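You operate a simulated robot arm through the tools that you are given. There is no shell and no other tool.

You are at the controls of a simulated robot arm. One attempt, no reset.

TASK
Set the controls near the flange bench. At the end: the white clip knob is turned to on; the yellow wing nut is turned to tight; the wing nut of the red damper is turned to loose; the orange clip knob is turned to on; whatever was shut is shut again. Leave all else as you found it, and nothing knocked over.
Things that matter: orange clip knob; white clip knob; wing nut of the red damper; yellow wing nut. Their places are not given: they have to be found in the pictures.

It is judged by the outcome, as a careful person would: the job done as asked, and still so three seconds after it is handed in. It fails if anything else is knocked over, pushed out of place, dropped, spilled or broken.

THE ROBOT
A 7-joint arm with a two-finger parallel gripper, fixed in place. Base frame: the origin is on the floor under the middle of its stand, x ahead of it, y to its left, z up; the work surface is at about z = 0.9. Lengths are in m, angles in rad, forces in N, time in s.
With the tool pointing down near the work surface it reaches from about 0.38 to 0.9 m from the base axis. Its first joint turns from -2.496 to 2.496 rad. Payload 3 kg.
The TCP is the grasp point between the finger pads, 0.03 m short of the fingertips. In the tool frame z runs along the fingers and y along their closing line. Largest opening 0.094 m; finger width 0.028, thickness 0.01; the body of the gripper, 0.05 by 0.096 m, starts 0.055 m behind the TCP.
Orientation is told as [roll, pitch, yaw] about the base's x, y, z axes, in that order, counted from this pose: with the fingers straight down and closing along the base's y, the tool's x points along the base's -x, its y along +y and its z along -z.

THE INTERFACE
- The arm moves only by the tool move_arm. Its argument "rows" is a list of rows, each an object (a shift or turn left out is 0, a gripper value left out holds the last) with "rot": the turn, a rotation vector about the tool's x, y, z in rad, a list of three; "translation": the shift along the tool's x, y, z in m, a list of three; "fingers": the finger opening in m, from 0 to 0.094. In form: [{"rot": [ax, ay, az], "translation": [dx, dy, dz], "fingers": fingers}, ...]. A call has 1 to 20 rows; each row shifts and turns the commanded pose from where the row before left it, along the tool's axes as they then stand. Rows are played at 5 a second. More than 0.05 m and 0.15 rad between two rows, or a gripper value outside its range, and nothing of the call is played. Where a pose cannot be reached the arm comes as near as it can. A force on the tool above 40 N (or 10 N above the force at the start of the call, whichever is more), or a blocked arm, ends the call early, and 0.2 s more pass. The fingers move at their own pace (about 0.072 m/s each) and stop on an object; they squeeze with about 40 N. The grip force told is the motor's: it shows also when the fingers shut on nothing. Time passes only in rows, and 0.2 s behind the last, so rows that do not move let the fingers close. It gives the time, the measured TCP pose, the force on the tool (base axes), the opening and the grip force at its end, in the units of the frame above (readings bear some noise), with the torque about the TCP (base axes, N m) and any sound that the robot's microphone picked up, and new pictures: "pictures" is both (left out), scene, wrist or none.
- Cameras (640 x 400 px; columns grow to the right, rows downward): "scene" is fixed at [0.2188, -0.5013, 1.5579]; the picture's right is [0.82, -0.57, 0.00], its down [-0.24, -0.36, -0.90] and it looks along [0.51, 0.74, -0.43] (base axes); focal length 322 px, centre (320, 200). "wrist" rides on the gripper at [0.076, 0.014, -0.102] in the tool frame; the picture's right is [-0.18, 0.98, 0.00], its down [-0.75, -0.14, -0.64] and it looks along [-0.63, -0.12, 0.77] (tool axes); focal length 243 px, centre (320, 200).
- measure_at(camera, pixels): for up to 12 pixels [column, row] of the newest picture of that camera ("zoom" is the newest enlarged one), the place [x, y, z] in the base frame of the surface seen there, good to about 0.002 m. It takes no simulated time.
- enlarge(camera, box): a new picture of the part [left, top, right, bottom] of that camera's present view, enlarged. It takes no simulated time.
- sign_off(): hands the job in; it is judged then, once.

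Leave the gripper open and the arm clear of the work at the hand-in unless told otherwise.

The tools are called by a JSON object that holds its "method" and its "body". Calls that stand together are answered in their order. move_arm: Moves the arm, as the interface text tells. Its arguments: {"type":"object","properties":{"rows":{"type":"array"},"pictures":{"type":"string","enum":["both","scene","wrist","none"]}},"required":["rows"]} The other tools are called the same way: measure_at (camera, pixels) gives the place of the surface under pixels of a picture; enlarge (camera, box) takes an enlarged picture of a part of a camera's view; sign_off () hands the job in.

At the start:

```text
clock: 0.0
eef_pos: [0.5362, 0.1188, 1.2687]
tool_rot: [-0.001, 0.0, 0.0]
contact_force: [-0.1, 0.0, 0.1]
ft_torque: [0.0, 0.02, -0.03]
opening: 0.0939
grasp_force: 0.0
```

scene: 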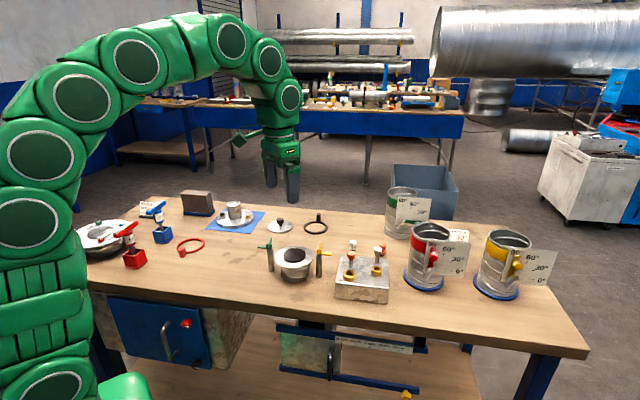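
wrist: 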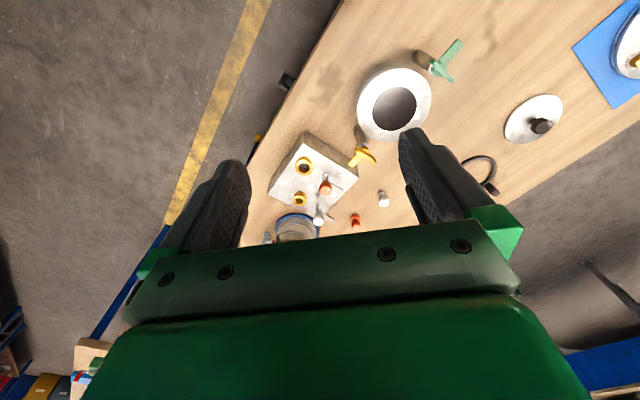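

I see a bench with several fittings. I'll enlarge parts of the scene picture to find the controls.

{"method": "enlarge", "body": {"camera": "scene", "box": [240, 200, 400, 310]}}

{"method": "enlarge", "body": {"camera": "scene", "box": [370, 180, 570, 310]}}

{"method": "enlarge", "body": {"camera": "scene", "box": [70, 180, 250, 290]}}

{"method": "enlarge", "body": {"camera": "scene", "box": [90, 280, 430, 400]}}

```text
3.64 times, centred on (320, 255) of scene
```

zoom: 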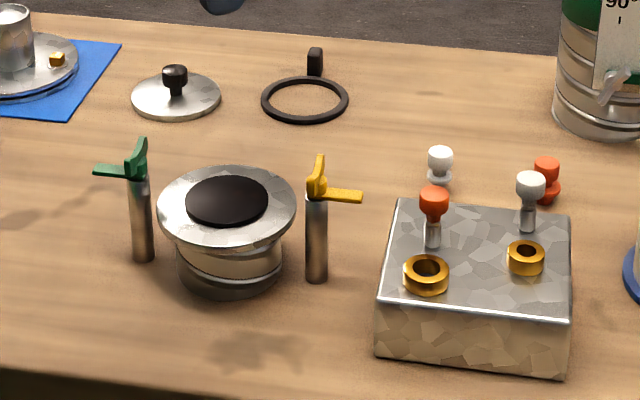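

```text
3.08 times, centred on (470, 245) of scene
```

zoom: 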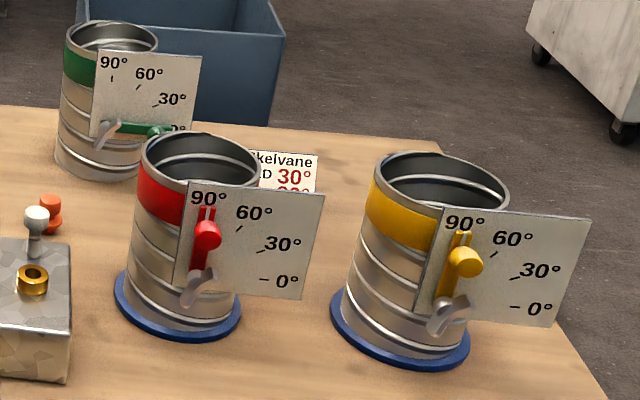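

```text
3.56 times, centred on (160, 235) of scene
```

zoom: 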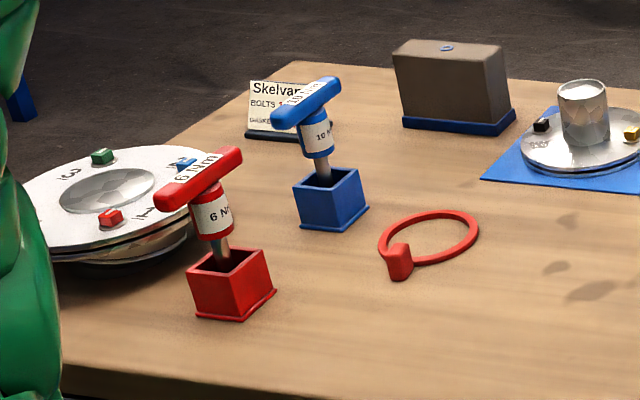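

```text
1.88 times, centred on (260, 340) of scene
```

zoom: 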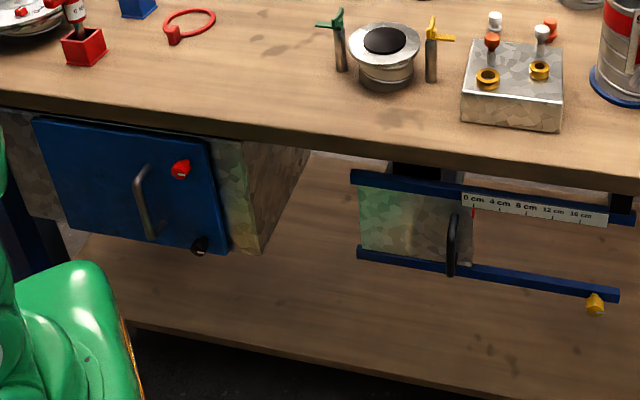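

Next I'll measure places on the flange, its wing nuts, the block with the knobs, and the dampers.

{"method": "measure_at", "body": {"camera": "scene", "pixels": [[271, 245], [269, 262], [322, 252], [318, 270], [294, 256], [348, 256], [373, 251], [350, 246], [376, 250], [347, 275], [372, 270], [335, 285]]}}

{"method": "measure_at", "body": {"camera": "scene", "pixels": [[437, 256], [433, 274], [437, 250], [455, 255], [432, 235], [424, 290], [521, 265], [515, 285], [405, 224], [160, 330], [185, 323], [330, 360]]}}

{"method": "enlarge", "body": {"camera": "scene", "box": [325, 225, 405, 275]}}

{"method": "enlarge", "body": {"camera": "scene", "box": [260, 225, 340, 275]}}

{"method": "enlarge", "body": {"camera": "scene", "box": [395, 220, 475, 270]}}

```text
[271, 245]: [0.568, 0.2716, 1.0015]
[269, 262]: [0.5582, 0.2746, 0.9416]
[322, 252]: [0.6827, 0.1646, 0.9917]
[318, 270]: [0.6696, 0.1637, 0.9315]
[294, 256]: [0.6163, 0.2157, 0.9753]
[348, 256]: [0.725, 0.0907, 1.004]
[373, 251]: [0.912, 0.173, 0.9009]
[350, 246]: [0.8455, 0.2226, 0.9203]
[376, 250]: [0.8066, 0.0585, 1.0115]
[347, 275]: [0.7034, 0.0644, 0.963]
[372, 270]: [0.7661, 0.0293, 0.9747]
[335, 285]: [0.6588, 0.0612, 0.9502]
```

```text
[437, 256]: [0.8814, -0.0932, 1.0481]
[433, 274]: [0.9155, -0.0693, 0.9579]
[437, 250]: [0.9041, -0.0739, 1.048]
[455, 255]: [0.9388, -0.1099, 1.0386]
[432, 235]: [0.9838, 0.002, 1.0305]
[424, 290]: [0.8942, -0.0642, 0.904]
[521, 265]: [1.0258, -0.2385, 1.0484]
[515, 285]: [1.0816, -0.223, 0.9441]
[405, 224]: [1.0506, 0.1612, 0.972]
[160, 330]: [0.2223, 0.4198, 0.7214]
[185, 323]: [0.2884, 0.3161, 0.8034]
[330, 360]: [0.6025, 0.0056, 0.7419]
```

```text
8.00 times, centred on (365, 250) of scene
```

zoom: 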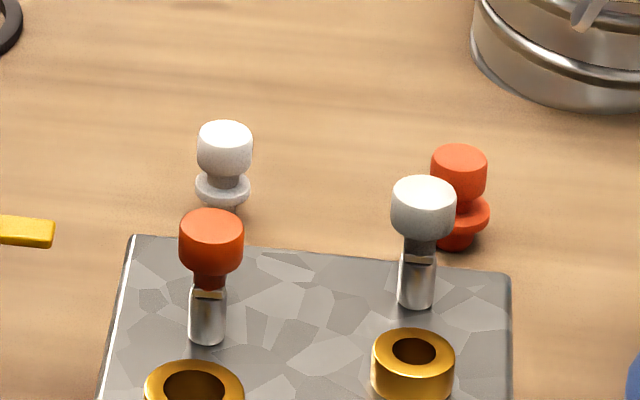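

```text
8.00 times, centred on (300, 250) of scene
```

zoom: 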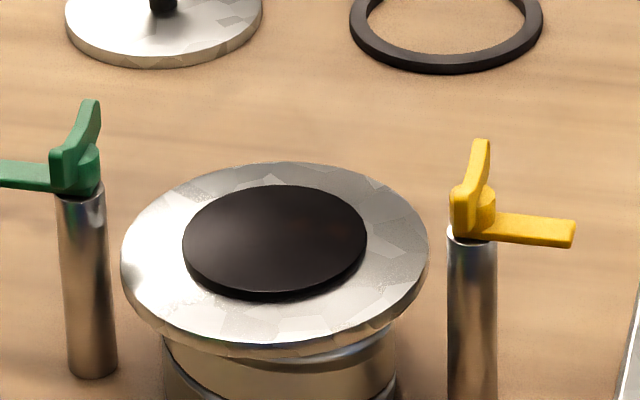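

```text
8.00 times, centred on (435, 245) of scene
```

zoom: 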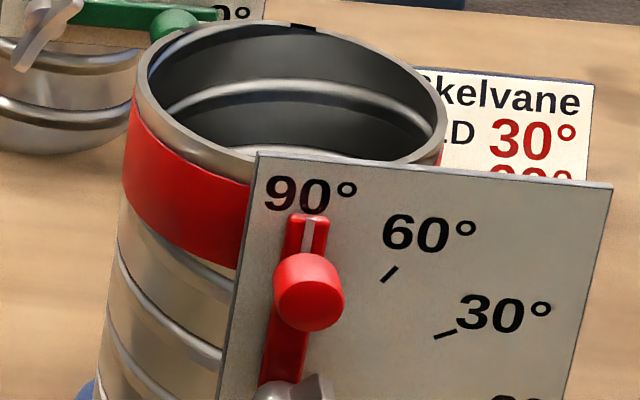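

I'll enlarge the wrist view of the block and the small knobs standing behind it.

{"method": "enlarge", "body": {"camera": "wrist", "box": [240, 100, 400, 240]}}

{"method": "enlarge", "body": {"camera": "wrist", "box": [290, 170, 400, 240]}}

{"method": "enlarge", "body": {"camera": "scene", "box": [100, 290, 240, 380]}}

{"method": "enlarge", "body": {"camera": "scene", "box": [270, 310, 430, 400]}}

```text
2.86 times, centred on (320, 170) of wrist
```

zoom: 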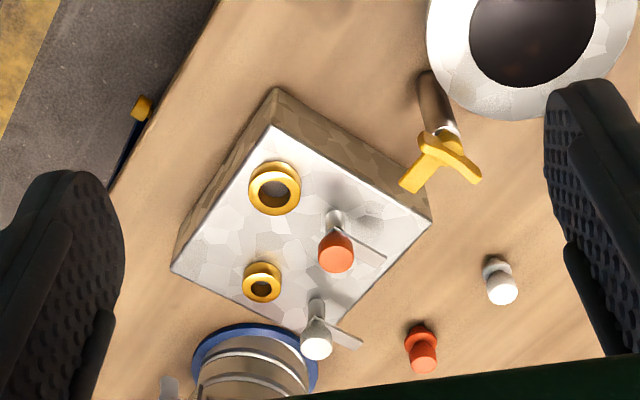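

```text
5.71 times, centred on (345, 205) of wrist
```

zoom: 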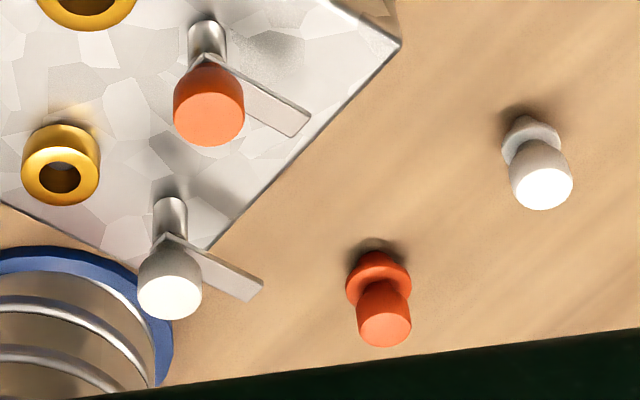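

```text
4.44 times, centred on (170, 335) of scene
```

zoom: 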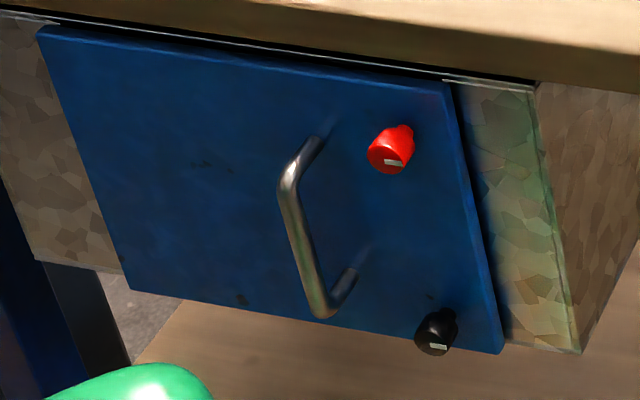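

```text
4.00 times, centred on (350, 355) of scene
```

zoom: 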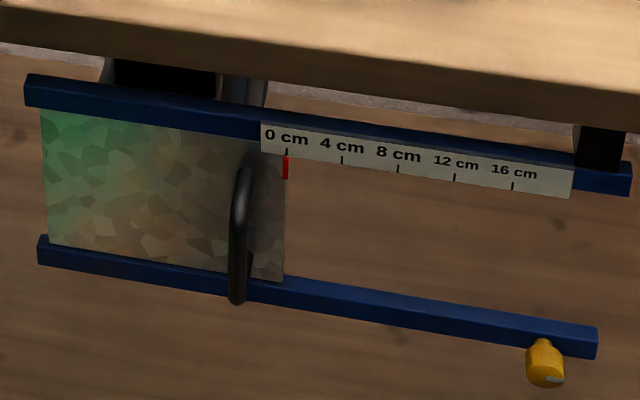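

The block has two posts. Each carries a coloured knob and a flat clip bar, and there are brass rings in front of them. I'll bring the wrist camera lower over the block to see this clearly.

{"method": "move_arm", "body": {"rows": [{"translation": [0.03, -0.02, 0.03]}, {"translation": [0.03, -0.02, 0.03]}, {"translation": [0, -0.02, 0.03]}, {"translation": [0, 0, 0.02]}, {"translation": [0, 0, 0]}]}}

```text
clock: 1.2
eef_pos: [0.4763, 0.0587, 1.1618]
tool_rot: [0.001, 0.0, 0.002]
contact_force: [0.3, 0.6, 0.0]
ft_torque: [-0.01, 0.0, 0.0]
opening: 0.0939
grasp_force: 0.1
```

scene: 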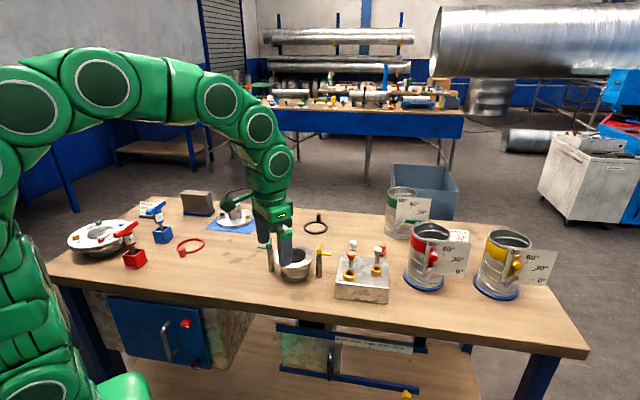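
wrist: 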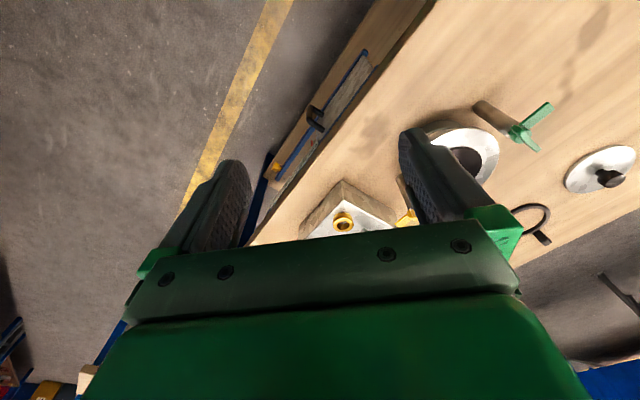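

The block is hidden by the palm from here. I'll move up and forward so it lies between the fingers in the wrist view.

{"method": "move_arm", "body": {"rows": [{"translation": [-0.03, 0, -0.03]}, {"translation": [-0.04, 0, -0.02]}, {"translation": [-0.04, 0, -0.01]}, {"translation": [-0.04, 0, 0]}, {"translation": [0, 0, 0]}]}}

```text
clock: 2.4
eef_pos: [0.6291, 0.0607, 1.2184]
tool_rot: [0.001, 0.0, 0.002]
contact_force: [-0.5, -0.7, -0.5]
ft_torque: [-0.01, 0.0, 0.0]
opening: 0.094
grasp_force: 0.0
```

scene: 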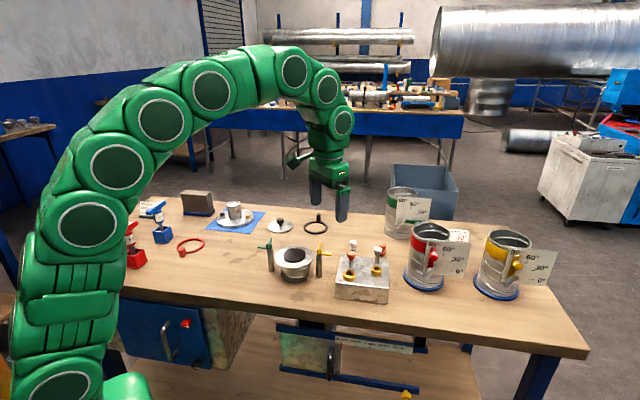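
wrist: 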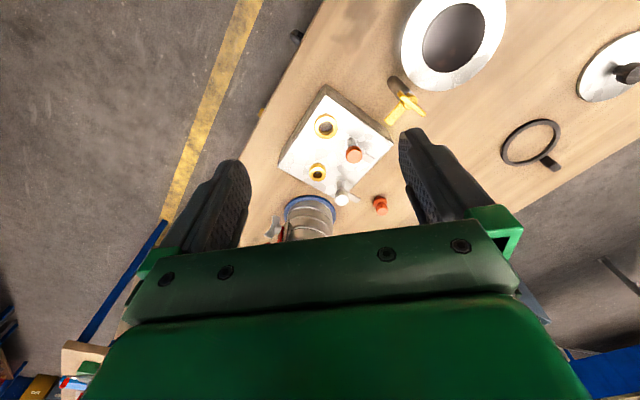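

{"method": "enlarge", "body": {"camera": "wrist", "box": [270, 75, 430, 215]}}

{"method": "measure_at", "body": {"camera": "wrist", "pixels": [[354, 154], [341, 199], [325, 127], [317, 172], [323, 86], [391, 146], [281, 164], [333, 195], [372, 158], [353, 202], [402, 100], [385, 122]]}}

{"method": "enlarge", "body": {"camera": "wrist", "box": [375, 70, 435, 130]}}

{"method": "enlarge", "body": {"camera": "wrist", "box": [255, 180, 345, 245]}}

```text
2.86 times, centred on (350, 145) of wrist
```

zoom: 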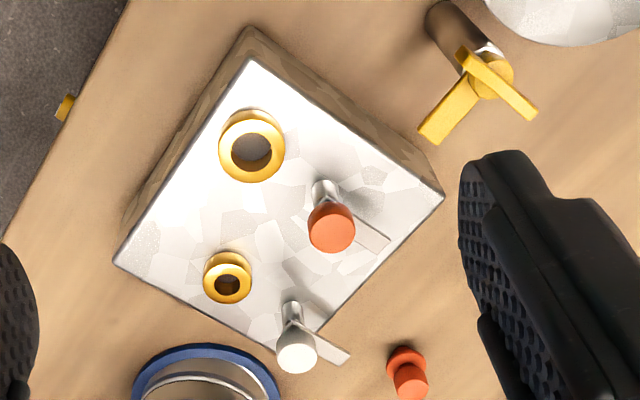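

```text
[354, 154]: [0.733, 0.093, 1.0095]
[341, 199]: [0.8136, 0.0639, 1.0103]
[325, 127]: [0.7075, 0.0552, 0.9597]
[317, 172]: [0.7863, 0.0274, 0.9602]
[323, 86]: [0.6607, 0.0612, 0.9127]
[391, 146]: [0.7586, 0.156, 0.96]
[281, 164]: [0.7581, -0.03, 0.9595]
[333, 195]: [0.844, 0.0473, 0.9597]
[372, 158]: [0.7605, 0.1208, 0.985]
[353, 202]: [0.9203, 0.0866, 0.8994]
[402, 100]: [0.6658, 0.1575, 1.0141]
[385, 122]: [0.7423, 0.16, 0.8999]
```

```text
6.67 times, centred on (405, 100) of wrist
```

zoom: 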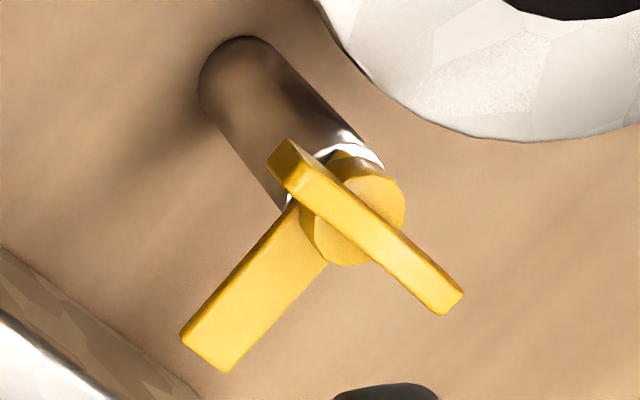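

```text
6.15 times, centred on (300, 212) of wrist
```

zoom: 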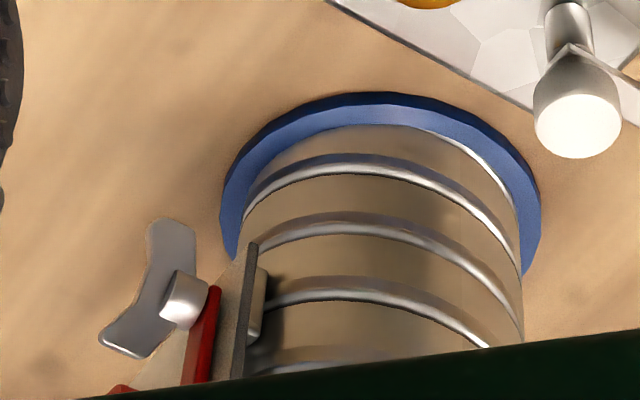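

The yellow piece is a hub on a post, with a bar grip on top and a flat arm below it. I'll measure its shape, the flange centre, and the clip bars more closely.

{"method": "measure_at", "body": {"camera": "wrist", "pixels": [[400, 96], [405, 101], [422, 115], [402, 94], [389, 122], [395, 112], [410, 104], [415, 109], [455, 40], [412, 98], [388, 119], [391, 116]]}}

{"method": "enlarge", "body": {"camera": "wrist", "box": [310, 130, 400, 215]}}

```text
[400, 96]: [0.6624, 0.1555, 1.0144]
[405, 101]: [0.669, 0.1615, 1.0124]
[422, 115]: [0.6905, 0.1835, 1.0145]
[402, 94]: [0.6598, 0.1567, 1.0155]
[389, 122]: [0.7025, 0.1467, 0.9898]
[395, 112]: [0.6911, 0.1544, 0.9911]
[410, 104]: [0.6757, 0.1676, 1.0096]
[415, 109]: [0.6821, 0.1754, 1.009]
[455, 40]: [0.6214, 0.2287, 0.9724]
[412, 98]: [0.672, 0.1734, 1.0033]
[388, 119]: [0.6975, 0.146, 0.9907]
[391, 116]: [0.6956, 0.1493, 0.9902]
```

```text
4.71 times, centred on (355, 172) of wrist
```

zoom: 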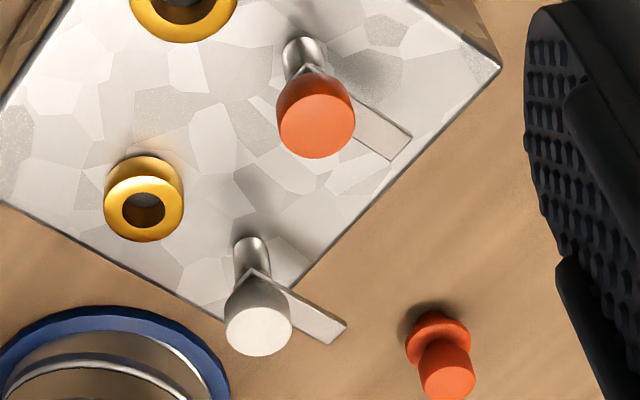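

I'll measure the red damper's wing nut, its hub and its panel from this wrist view, and enlarge the same spot in the scene view.

{"method": "measure_at", "body": {"camera": "wrist", "pixels": [[278, 228], [276, 218], [269, 233], [274, 226], [281, 233], [288, 229]]}}

{"method": "enlarge", "body": {"camera": "scene", "box": [405, 240, 475, 295]}}

{"method": "measure_at", "body": {"camera": "scene", "pixels": [[428, 274], [431, 272], [436, 270], [426, 278], [434, 258], [430, 268], [440, 248], [413, 260], [465, 275], [445, 285], [408, 285], [434, 292]]}}

```text
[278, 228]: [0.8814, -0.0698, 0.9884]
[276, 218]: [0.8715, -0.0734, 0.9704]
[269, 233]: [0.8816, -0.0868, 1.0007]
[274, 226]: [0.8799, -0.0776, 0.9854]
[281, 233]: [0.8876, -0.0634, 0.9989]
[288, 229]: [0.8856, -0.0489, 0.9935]
```

```text
7.27 times, centred on (440, 268) of scene
```

zoom: 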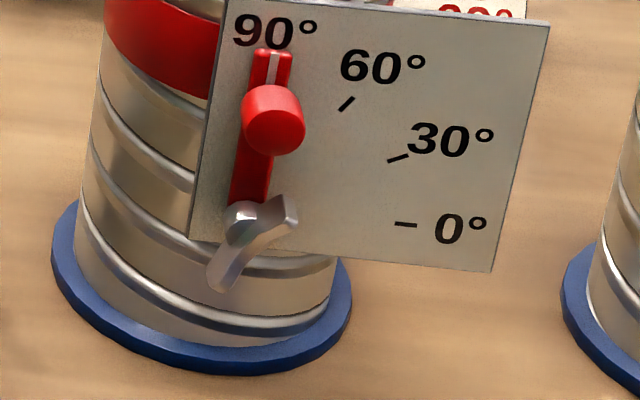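

```text
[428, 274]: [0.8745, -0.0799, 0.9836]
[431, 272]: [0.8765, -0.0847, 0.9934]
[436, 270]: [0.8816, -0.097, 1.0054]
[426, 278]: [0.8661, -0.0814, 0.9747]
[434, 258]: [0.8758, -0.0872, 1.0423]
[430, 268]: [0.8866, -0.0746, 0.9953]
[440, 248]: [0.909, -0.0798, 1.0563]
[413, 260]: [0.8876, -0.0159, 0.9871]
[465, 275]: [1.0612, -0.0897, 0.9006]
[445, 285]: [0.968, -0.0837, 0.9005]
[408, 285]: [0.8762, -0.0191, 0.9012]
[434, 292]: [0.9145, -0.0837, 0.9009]
```

The yellow nut's hub is at about (0.675, 0.170). Its grip bar runs at about 41° in plan, and its arm points away from the flange. I'll go above it, turn the gripper 41° so the fingers close across the bar, and narrow the opening.

{"method": "move_arm", "body": {"rows": [{"translation": [-0.015, 0.035, 0.01], "fingers": 0.05}, {"translation": [-0.015, 0.035, 0.02]}, {"translation": [-0.0159, 0.0393, 0.02]}, {"rot": [0, 0, -0.143]}, {"rot": [0, 0, -0.143]}, {"rot": [0, 0, -0.143]}, {"rot": [0, 0, -0.143]}, {"rot": [0, 0, -0.143]}, {"translation": [0, 0, 0.03]}, {}]}}

```text
clock: 4.6
eef_pos: [0.6729, 0.1689, 1.14]
tool_rot: [0.001, 0.0, 0.714]
contact_force: [-0.8, -0.3, 0.0]
ft_torque: [0.02, 0.02, 0.01]
opening: 0.0501
grasp_force: 0.1
```

scene: 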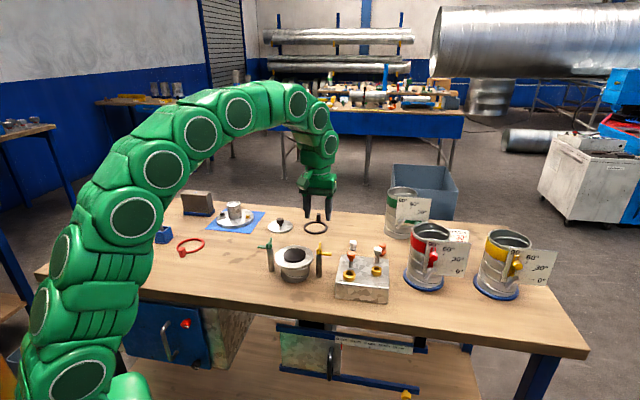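
wrist: 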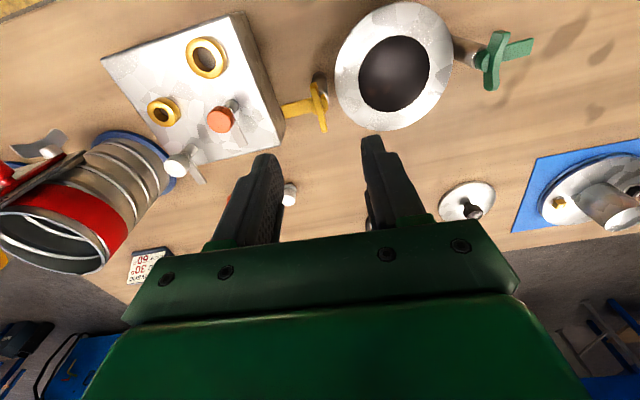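

The grip bar now looks aligned with the fingers. I'll enlarge it and re-measure before going down.

{"method": "enlarge", "body": {"camera": "wrist", "box": [275, 60, 365, 140]}}

{"method": "measure_at", "body": {"camera": "wrist", "pixels": [[314, 86], [318, 105], [323, 129], [320, 112], [286, 108], [298, 105], [326, 100], [313, 95], [321, 120]]}}

{"method": "enlarge", "body": {"camera": "wrist", "box": [0, 100, 180, 280]}}

```text
5.00 times, centred on (320, 100) of wrist
```

zoom: 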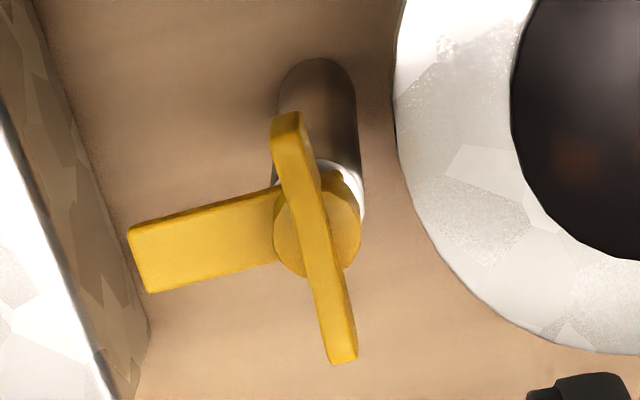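

```text
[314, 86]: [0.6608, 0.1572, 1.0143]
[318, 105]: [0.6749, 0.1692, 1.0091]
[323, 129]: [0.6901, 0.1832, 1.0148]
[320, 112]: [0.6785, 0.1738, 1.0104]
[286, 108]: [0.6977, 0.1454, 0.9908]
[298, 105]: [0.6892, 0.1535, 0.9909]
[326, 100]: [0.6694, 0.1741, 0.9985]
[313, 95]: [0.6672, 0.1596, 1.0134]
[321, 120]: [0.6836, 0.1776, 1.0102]
```

```text
2.22 times, centred on (90, 190) of wrist
```

zoom: 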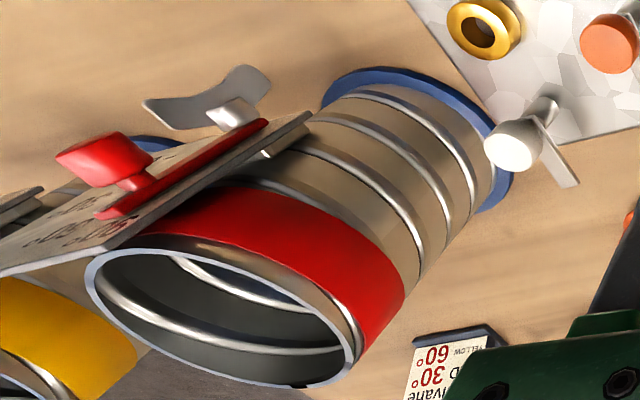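

The bar top is at about z = 1.01, the hub top at 0.9985 and the arm top at 0.991. I'll go down so the fingertips reach z ≈ 1.000, then close on the bar.

{"method": "move_arm", "body": {"rows": [{"translation": [-0.0026, -0.0005, 0.04]}, {"translation": [0, 0, 0.04]}, {"translation": [0, 0, 0.02]}, {"translation": [0, 0, 0.0105]}, {}, {"fingers": 0.0}, {}, {}, {}]}}

```text
clock: 6.6
eef_pos: [0.6762, 0.1696, 1.0266]
tool_rot: [-0.004, 0.001, 0.717]
contact_force: [15.8, -13.5, -2.2]
ft_torque: [-0.24, -0.6, 0.0]
opening: 0.017
grasp_force: 44.4
```

scene: 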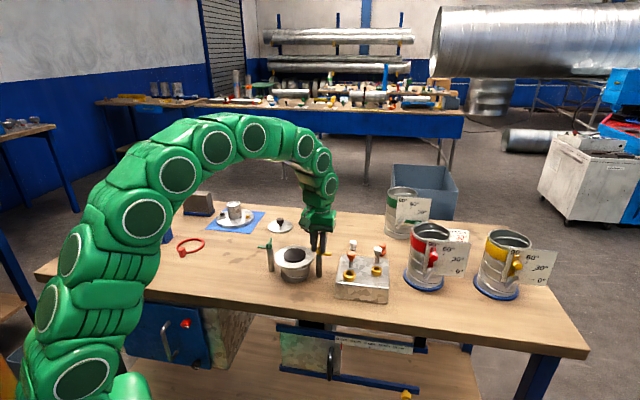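
wrist: 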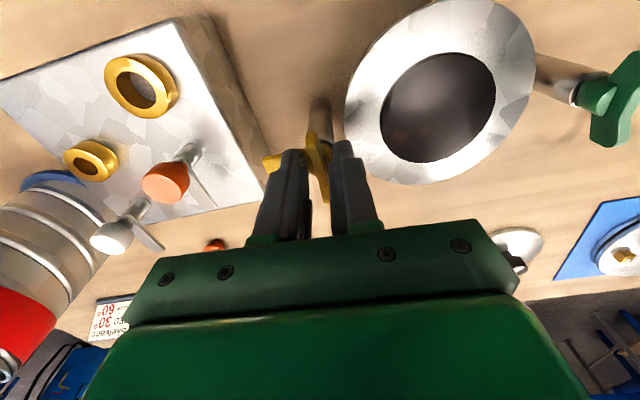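

The fingers stopped at a 17 mm opening with a side force, so they are probably on the hub rather than the bar. I'll open, rise 5 mm, and close again on the bar alone.

{"method": "move_arm", "body": {"rows": [{"fingers": 0.04}, {}, {"translation": [0, 0, -0.006]}, {}, {"fingers": 0.0}, {}, {}, {}]}}

```text
clock: 8.4
eef_pos: [0.6754, 0.1699, 1.0327]
tool_rot: [0.0, 0.0, 0.717]
contact_force: [5.8, -10.3, -1.5]
ft_torque: [-0.1, -0.22, -0.03]
opening: 0.0057
grasp_force: 39.6
```

scene: 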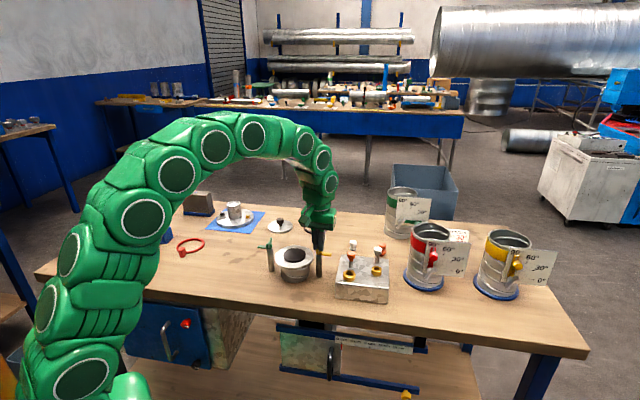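
wrist: 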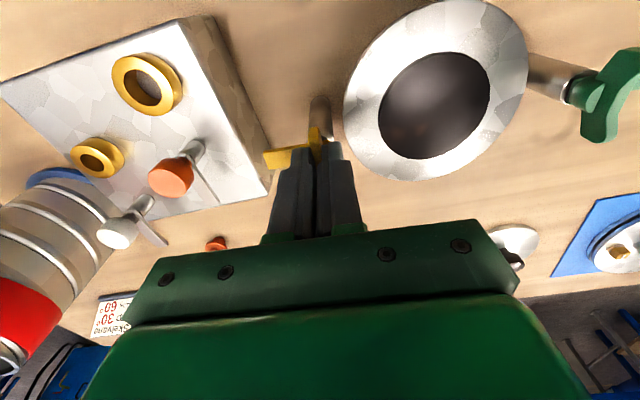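

The fingers now hold the bar (5.7 mm). I'll try a small clockwise turn as seen from above, which is positive about tool z, and read the torque.

{"method": "move_arm", "body": {"rows": [{"rot": [0, 0, 0.08]}, {"rot": [0, 0, 0.1]}, {}]}}

```text
clock: 9.2
eef_pos: [0.6755, 0.1698, 1.0327]
tool_rot: [0.001, 0.0, 0.534]
contact_force: [5.4, -6.9, -11.7]
ft_torque: [0.05, -0.58, -0.05]
opening: 0.0056
grasp_force: 40.2
```

scene: 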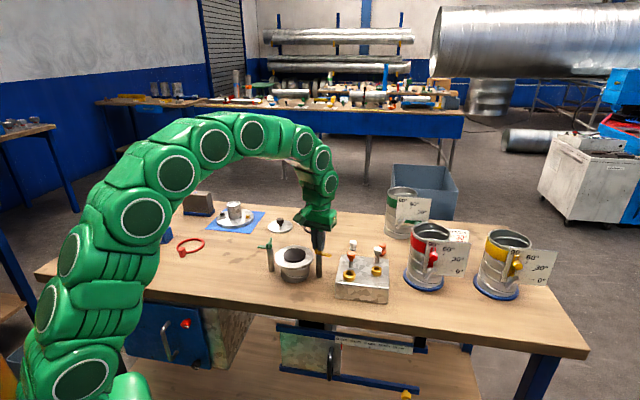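
wrist: 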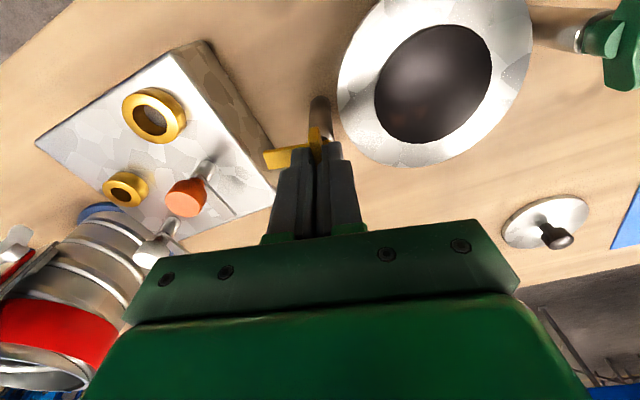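

The nut turned with the gripper and met little resistance. I'll keep turning clockwise.

{"method": "move_arm", "body": {"rows": [{"rot": [0, 0, 0.1]}, {"rot": [0, 0, 0.1]}, {"rot": [0, 0, 0.1]}, {"rot": [0, 0, 0.1]}, {"rot": [0, 0, 0.1]}, {}], "pictures": "wrist"}}

```text
clock: 10.6
eef_pos: [0.6751, 0.172, 1.0324]
tool_rot: [0.001, -0.001, 0.034]
contact_force: [8.1, 23.4, -24.9]
ft_torque: [0.53, -0.81, 0.06]
opening: 0.0058
grasp_force: 40.2
```

wrist: 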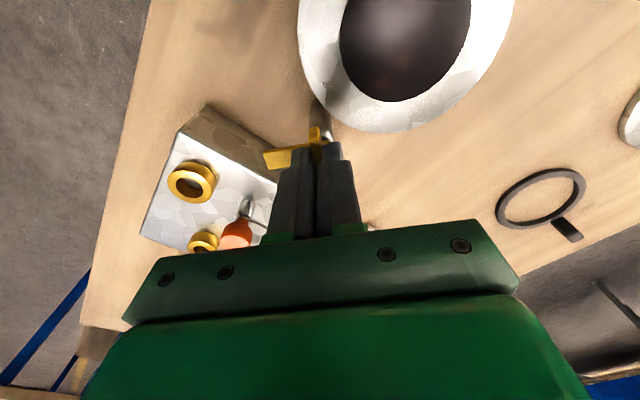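

The nut has turned about 39°, but side and downward forces have built up (23 N and 25 N). I'll let go to relieve them and look at the nut again.

{"method": "move_arm", "body": {"rows": [{"fingers": 0.04}, {}, {"translation": [0, 0, -0.03]}, {"translation": [0, 0, -0.04]}, {}]}}

```text
clock: 11.8
eef_pos: [0.6737, 0.1701, 1.1028]
tool_rot: [0.001, 0.0, 0.035]
contact_force: [-0.2, -0.8, 0.9]
ft_torque: [0.0, -0.02, 0.02]
opening: 0.04
grasp_force: 0.1
```

scene: 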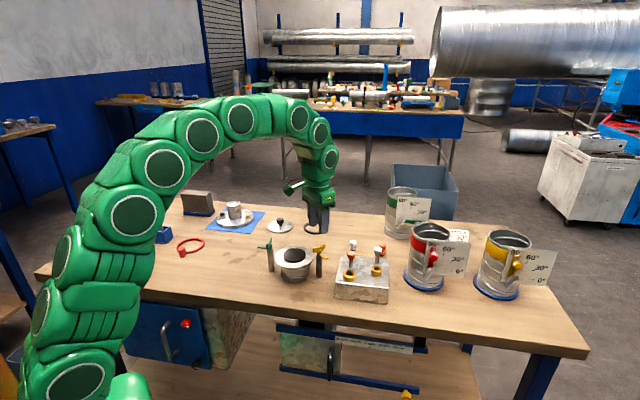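
wrist: 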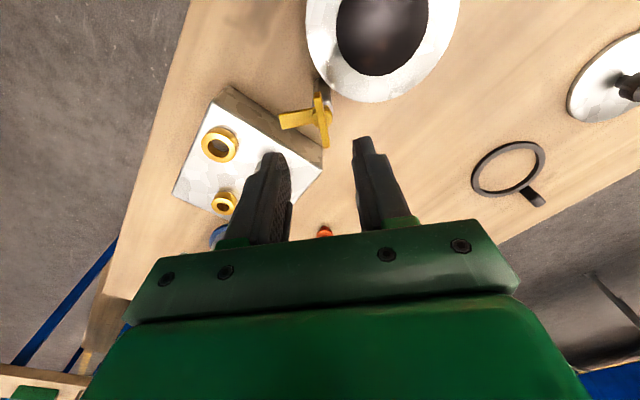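

{"method": "enlarge", "body": {"camera": "wrist", "box": [270, 70, 360, 150]}}

{"method": "measure_at", "body": {"camera": "wrist", "pixels": [[318, 97], [321, 113], [326, 143], [323, 125], [285, 122], [300, 120], [327, 113], [320, 105], [331, 118]]}}

{"method": "enlarge", "body": {"camera": "scene", "box": [260, 225, 340, 275]}}

```text
5.00 times, centred on (315, 110) of wrist
```

zoom: 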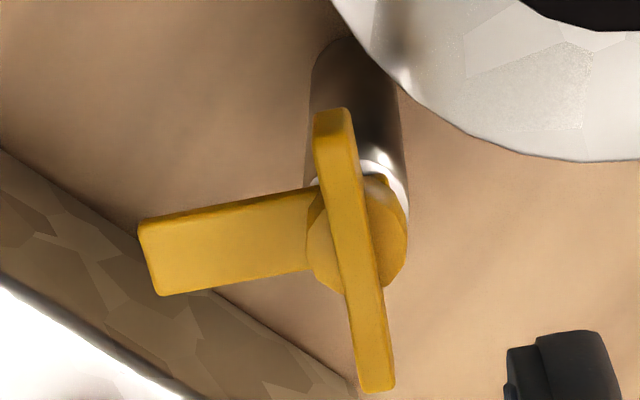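

```text
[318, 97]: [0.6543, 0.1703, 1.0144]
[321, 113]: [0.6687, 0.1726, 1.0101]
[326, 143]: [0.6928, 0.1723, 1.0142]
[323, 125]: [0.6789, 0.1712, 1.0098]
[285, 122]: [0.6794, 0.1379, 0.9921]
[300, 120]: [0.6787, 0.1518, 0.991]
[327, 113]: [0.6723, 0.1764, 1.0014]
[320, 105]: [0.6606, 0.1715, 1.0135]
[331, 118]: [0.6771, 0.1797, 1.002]
```

```text
8.00 times, centred on (300, 250) of scene
```

zoom: 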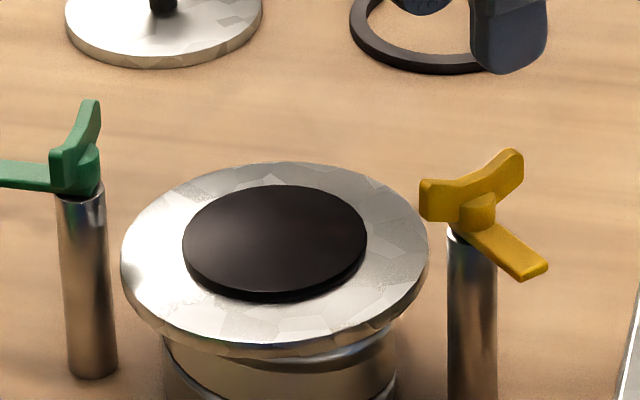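

The nut turned cleanly by 40° and its arm is now at about −77°. I'll re-centre on the hub at about (0.6743, 0.171), regrasp and continue clockwise.

{"method": "move_arm", "body": {"rows": [{"translation": [-0.0006, 0.0009, 0.04]}, {"translation": [0, 0, 0.0295]}, {}, {"fingers": 0.0}, {}, {}, {}], "pictures": "none"}}

{"method": "move_arm", "body": {"rows": [{"rot": [0, 0, 0.1]}, {"rot": [0, 0, 0.1]}, {"rot": [0, 0, 0.1]}, {}], "pictures": "wrist"}}

```text
clock: 13.4
eef_pos: [0.6736, 0.1717, 1.0329]
tool_rot: [0.0, -0.001, 0.034]
contact_force: [-0.2, 5.7, 0.8]
ft_torque: [0.17, -0.4, -0.02]
opening: 0.0059
grasp_force: 40.4
```

```text
clock: 14.5
eef_pos: [0.6752, 0.1719, 1.0318]
tool_rot: [0.0, 0.002, -0.263]
contact_force: [1.9, 2.8, -6.6]
ft_torque: [0.12, 0.23, 0.03]
opening: 0.006
grasp_force: 40.2
stopped in row 4: the force on the tool passed its limit at 41 N (the readings are from after the stop); the commanded pose is now the measured one
```

wrist: 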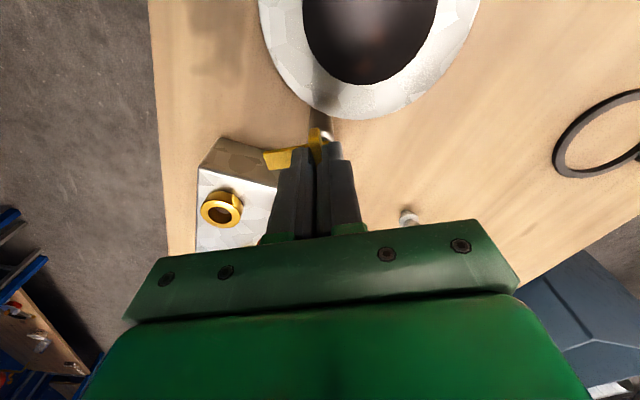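

The force limit tripped after another 0.3 rad, but the forces relaxed afterwards to a few newtons and the nut is still turning with the fingers. I'll go on in small steps and watch the force direction.

{"method": "move_arm", "body": {"rows": [{"rot": [0, 0, 0.06]}, {"rot": [0, 0, 0.06]}], "pictures": "none"}}

```text
clock: 15.1
eef_pos: [0.6736, 0.1717, 1.033]
tool_rot: [0.0, 0.0, -0.387]
contact_force: [1.6, 8.7, -13.4]
ft_torque: [-0.18, -0.83, 0.05]
opening: 0.0058
grasp_force: 39.9
```

The forces are acceptable. I'll continue clockwise.

{"method": "move_arm", "body": {"rows": [{"rot": [0, 0, 0.07]}, {"rot": [0, 0, 0.07]}, {"rot": [0, 0, 0.07]}], "pictures": "none"}}

```text
clock: 15.9
eef_pos: [0.6747, 0.174, 1.0336]
tool_rot: [0.002, 0.002, -0.595]
contact_force: [20.7, 24.5, -19.7]
ft_torque: [0.53, -0.28, 0.09]
opening: 0.0059
grasp_force: 39.6
```

It has turned 75° in total and the side force is building again. I'll release, rise, and re-measure the nut.

{"method": "move_arm", "body": {"rows": [{"fingers": 0.04}, {}, {"translation": [0, 0, -0.03]}, {"translation": [0, 0, -0.04]}, {}]}}

```text
clock: 17.1
eef_pos: [0.6764, 0.1722, 1.1042]
tool_rot: [0.001, 0.003, -0.597]
contact_force: [-0.2, 0.6, -1.3]
ft_torque: [-0.03, 0.0, -0.01]
opening: 0.0399
grasp_force: 0.0
```

scene: 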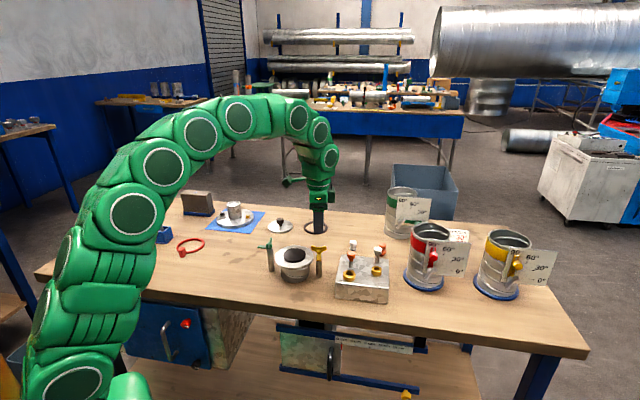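
wrist: 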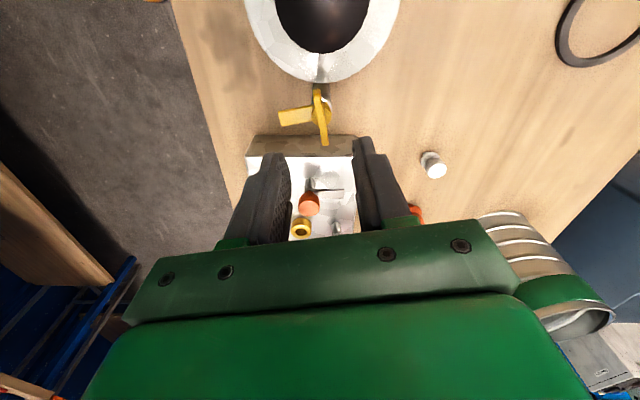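

{"method": "enlarge", "body": {"camera": "wrist", "box": [270, 70, 360, 150]}}

{"method": "measure_at", "body": {"camera": "wrist", "pixels": [[317, 93], [320, 108], [324, 142], [322, 125], [285, 119], [300, 116], [326, 104], [330, 113], [320, 118], [316, 91], [325, 144], [281, 114]]}}

{"method": "enlarge", "body": {"camera": "scene", "box": [260, 225, 340, 275]}}

```text
5.00 times, centred on (315, 110) of wrist
```

zoom: 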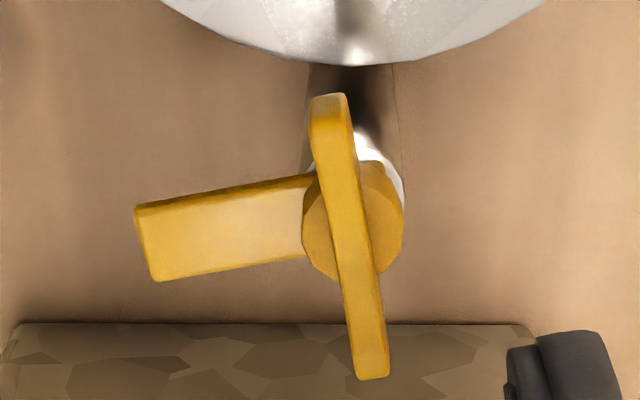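

```text
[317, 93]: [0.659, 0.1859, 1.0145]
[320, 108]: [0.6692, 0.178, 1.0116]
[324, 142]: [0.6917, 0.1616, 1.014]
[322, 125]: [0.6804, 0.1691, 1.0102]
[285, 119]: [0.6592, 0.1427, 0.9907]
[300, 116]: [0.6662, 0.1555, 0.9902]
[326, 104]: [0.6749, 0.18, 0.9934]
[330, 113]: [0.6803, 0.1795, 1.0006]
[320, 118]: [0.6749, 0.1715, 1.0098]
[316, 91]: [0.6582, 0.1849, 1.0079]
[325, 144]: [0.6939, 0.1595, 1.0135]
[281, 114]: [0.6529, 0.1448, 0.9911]
```

```text
8.00 times, centred on (300, 250) of scene
```

zoom: 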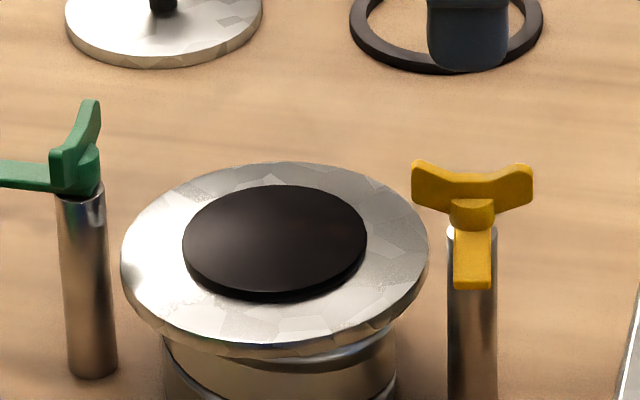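

The nut axis averages to about (0.675, 0.1716). I'll regrasp there and continue clockwise.

{"method": "move_arm", "body": {"rows": [{"translation": [0.0009, -0.0012, 0.04]}, {"translation": [0, 0, 0.0307]}, {}, {"fingers": 0.0}, {}, {}, {}], "pictures": "none"}}

{"method": "move_arm", "body": {"rows": [{"rot": [0, 0, 0.07]}, {"rot": [0, 0, 0.07]}, {"rot": [0, 0, 0.07]}, {"rot": [0, 0, 0.07]}, {}], "pictures": "none"}}

```text
clock: 18.4
eef_pos: [0.6735, 0.1741, 1.0299]
tool_rot: [0.005, 0.001, -0.592]
contact_force: [4.4, 1.6, -8.3]
ft_torque: [-0.07, -0.28, 0.01]
opening: 0.017
grasp_force: 44.9
stopped in row 6: the force on the tool passed its limit at 42 N (the readings are from after the stop); the commanded pose is now the measured one
```

```text
clock: 19.3
eef_pos: [0.6741, 0.1747, 1.031]
tool_rot: [0.008, 0.0, -0.817]
contact_force: [5.2, 2.9, -8.5]
ft_torque: [0.03, -0.18, 0.08]
opening: 0.0173
grasp_force: 45.1
stopped in row 4: the force on the tool passed its limit at 42 N (the readings are from after the stop); the commanded pose is now the measured one
```

The fingers came down slightly low and caught the 17 mm hub. I'll open, rise to z ≈ 1.036, level the tool, and look.

{"method": "move_arm", "body": {"rows": [{"fingers": 0.04}, {}, {"translation": [0, 0, -0.03]}, {"translation": [0, 0, -0.04]}, {}], "pictures": "wrist"}}

```text
clock: 20.5
eef_pos: [0.6726, 0.1722, 1.1026]
tool_rot: [0.007, -0.001, -0.816]
contact_force: [-0.2, -0.1, 0.2]
ft_torque: [-0.05, -0.01, 0.01]
opening: 0.0398
grasp_force: 0.1
```

wrist: 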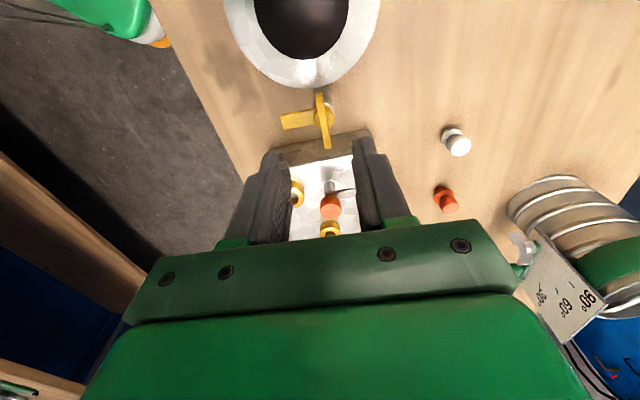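

{"method": "measure_at", "body": {"camera": "wrist", "pixels": [[319, 96], [327, 146], [322, 112], [325, 130], [285, 122], [300, 119], [331, 116], [332, 108], [323, 120], [283, 117]]}}

{"method": "enlarge", "body": {"camera": "wrist", "box": [270, 75, 360, 155]}}

```text
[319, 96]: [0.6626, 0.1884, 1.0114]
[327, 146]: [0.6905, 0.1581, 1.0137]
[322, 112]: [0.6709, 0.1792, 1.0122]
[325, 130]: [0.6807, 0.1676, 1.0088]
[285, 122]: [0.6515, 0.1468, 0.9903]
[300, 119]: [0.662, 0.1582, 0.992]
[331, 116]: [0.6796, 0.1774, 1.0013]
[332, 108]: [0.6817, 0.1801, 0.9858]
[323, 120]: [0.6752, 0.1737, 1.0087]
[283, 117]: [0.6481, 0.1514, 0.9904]
```

```text
5.00 times, centred on (315, 115) of wrist
```

zoom: 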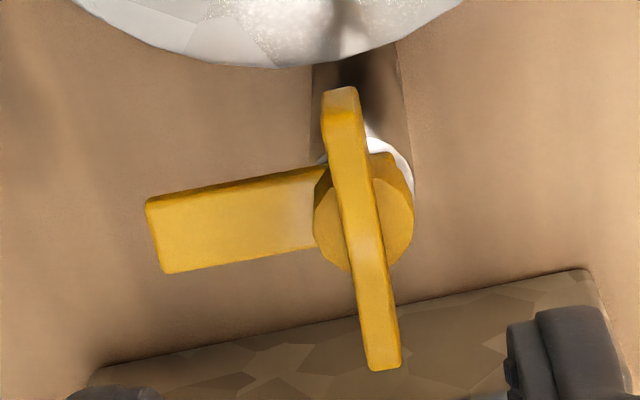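

The bar is now at −47°, so it has turned about 89° in total. I'll regrasp a little higher, centred on about (0.6765, 0.172), and check that the grip is on the bar.

{"method": "move_arm", "body": {"rows": [{"translation": [-0.0028, 0.0027, 0.04], "rot": [0.0048, -0.0051, 0]}, {"translation": [0, 0, 0.0275]}, {}, {"fingers": 0.0}, {}, {}, {}], "pictures": "none"}}

```text
clock: 22.1
eef_pos: [0.6756, 0.1727, 1.0341]
tool_rot: [0.003, -0.005, -0.818]
contact_force: [-1.3, -1.6, -0.9]
ft_torque: [-0.27, -0.03, 0.01]
opening: 0.0062
grasp_force: 40.0
```

The grip is on the bar (6.2 mm) and forces are near zero, so it is well centred. I'll continue clockwise.

{"method": "move_arm", "body": {"rows": [{"rot": [0, 0, 0.08]}, {"rot": [0, 0, 0.08]}, {"rot": [0, 0, 0.08]}, {}], "pictures": "wrist"}}

```text
clock: 23.1
eef_pos: [0.6765, 0.1733, 1.0343]
tool_rot: [0.004, -0.003, -1.056]
contact_force: [-28.5, 0.0, 28.0]
ft_torque: [-0.45, 0.63, -0.04]
opening: 0.0059
grasp_force: 40.4
```

wrist: 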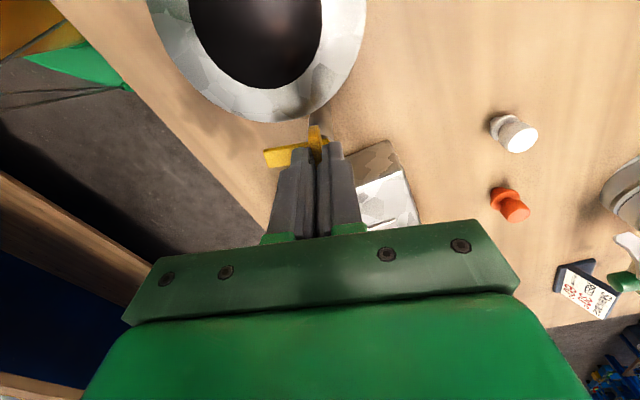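

The nut is past 100° in total and the turning torque is still low, so it isn't at a stop. I'll open briefly in place to relieve the strain, close again, and turn further.

{"method": "move_arm", "body": {"rows": [{"fingers": 0.02}, {}, {"fingers": 0.0}, {}, {}], "pictures": "none"}}

```text
clock: 24.3
eef_pos: [0.6765, 0.1728, 1.0326]
tool_rot: [0.001, -0.003, -1.058]
contact_force: [-15.8, -6.8, 0.7]
ft_torque: [-0.33, 0.46, -0.05]
opening: 0.006
grasp_force: 40.2
```

{"method": "move_arm", "body": {"rows": [{"translation": [0, -0.001, 0]}, {"rot": [0, 0, 0.08]}, {"rot": [0, 0, 0.08]}, {"rot": [0, 0, 0.08]}, {}], "pictures": "none"}}

```text
clock: 25.5
eef_pos: [0.6761, 0.1729, 1.0331]
tool_rot: [0.004, -0.003, -1.298]
contact_force: [5.1, -6.8, -7.5]
ft_torque: [-0.93, -0.07, 0.04]
opening: 0.006
grasp_force: 39.9
```

Forces are low. I'll continue in the same direction.

{"method": "move_arm", "body": {"rows": [{"rot": [0, 0, 0.08]}, {"rot": [0, 0, 0.08]}, {"rot": [0, 0, 0.08]}, {}], "pictures": "wrist"}}

```text
clock: 26.5
eef_pos: [0.6769, 0.1726, 1.0329]
tool_rot: [0.006, -0.002, -1.54]
contact_force: [33.3, -6.9, -16.4]
ft_torque: [-1.16, -0.47, 0.05]
opening: 0.0056
grasp_force: 40.4
```

wrist: 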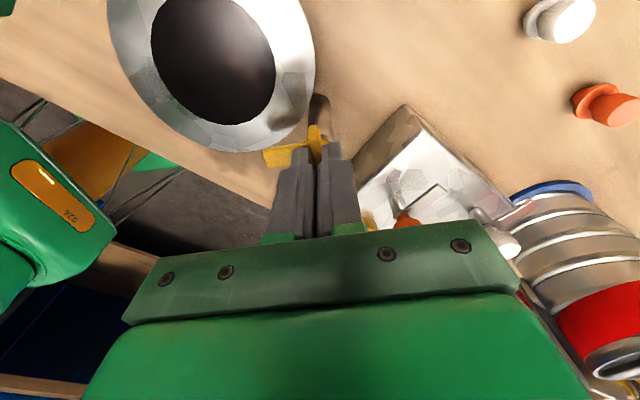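

It has turned 129° in total and the arm is now swinging toward the flange rim. I'll relax the grip in place and continue.

{"method": "move_arm", "body": {"rows": [{"fingers": 0.02}, {}, {"fingers": 0.0}, {}, {}], "pictures": "none"}}

```text
clock: 27.7
eef_pos: [0.6771, 0.1738, 1.0339]
tool_rot: [0.006, -0.002, -1.536]
contact_force: [27.2, 6.9, -3.5]
ft_torque: [0.22, -0.24, 0.06]
opening: 0.006
grasp_force: 40.0
```

{"method": "move_arm", "body": {"rows": [{"translation": [0, 0.0013, 0]}, {"rot": [0, 0, 0.08]}, {"rot": [0, 0, 0.08]}, {"rot": [0, 0, 0.08]}, {}], "pictures": "none"}}

```text
clock: 28.9
eef_pos: [0.6793, 0.1732, 1.0336]
tool_rot: [0.007, 0.0, -1.777]
contact_force: [1.9, 14.1, 10.4]
ft_torque: [-0.06, 0.26, -0.01]
opening: 0.006
grasp_force: 40.1
```

{"method": "move_arm", "body": {"rows": [{"rot": [0, 0, 0.08]}, {"rot": [0, 0, 0.08]}, {"rot": [0, 0, 0.08]}, {}], "pictures": "wrist"}}

```text
clock: 29.9
eef_pos: [0.6789, 0.1733, 1.0335]
tool_rot: [0.005, 0.001, -2.017]
contact_force: [-9.5, 9.8, 31.3]
ft_torque: [-0.25, 0.87, -0.03]
opening: 0.006
grasp_force: 40.6
```

wrist: 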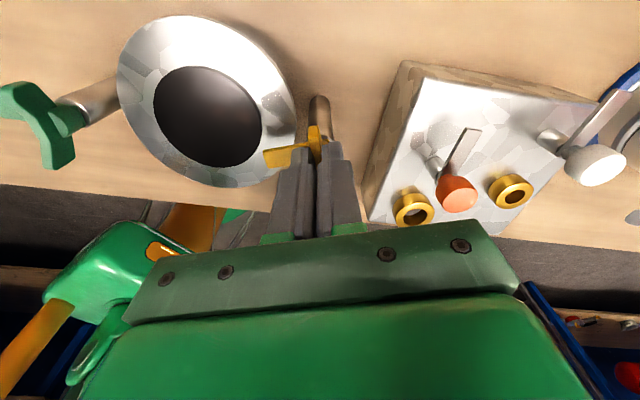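

It has turned 157° in total and the arm tip is coming over the flange rim. I'll relax the grip and turn the last stretch in small steps, looking for a stop.

{"method": "move_arm", "body": {"rows": [{"fingers": 0.02}, {}, {"fingers": 0.0}, {}, {}], "pictures": "none"}}

```text
clock: 31.1
eef_pos: [0.6787, 0.1734, 1.0315]
tool_rot: [0.003, -0.002, -2.016]
contact_force: [-6.9, -2.4, -20.4]
ft_torque: [0.21, 0.18, -0.02]
opening: 0.0171
grasp_force: 45.3
```

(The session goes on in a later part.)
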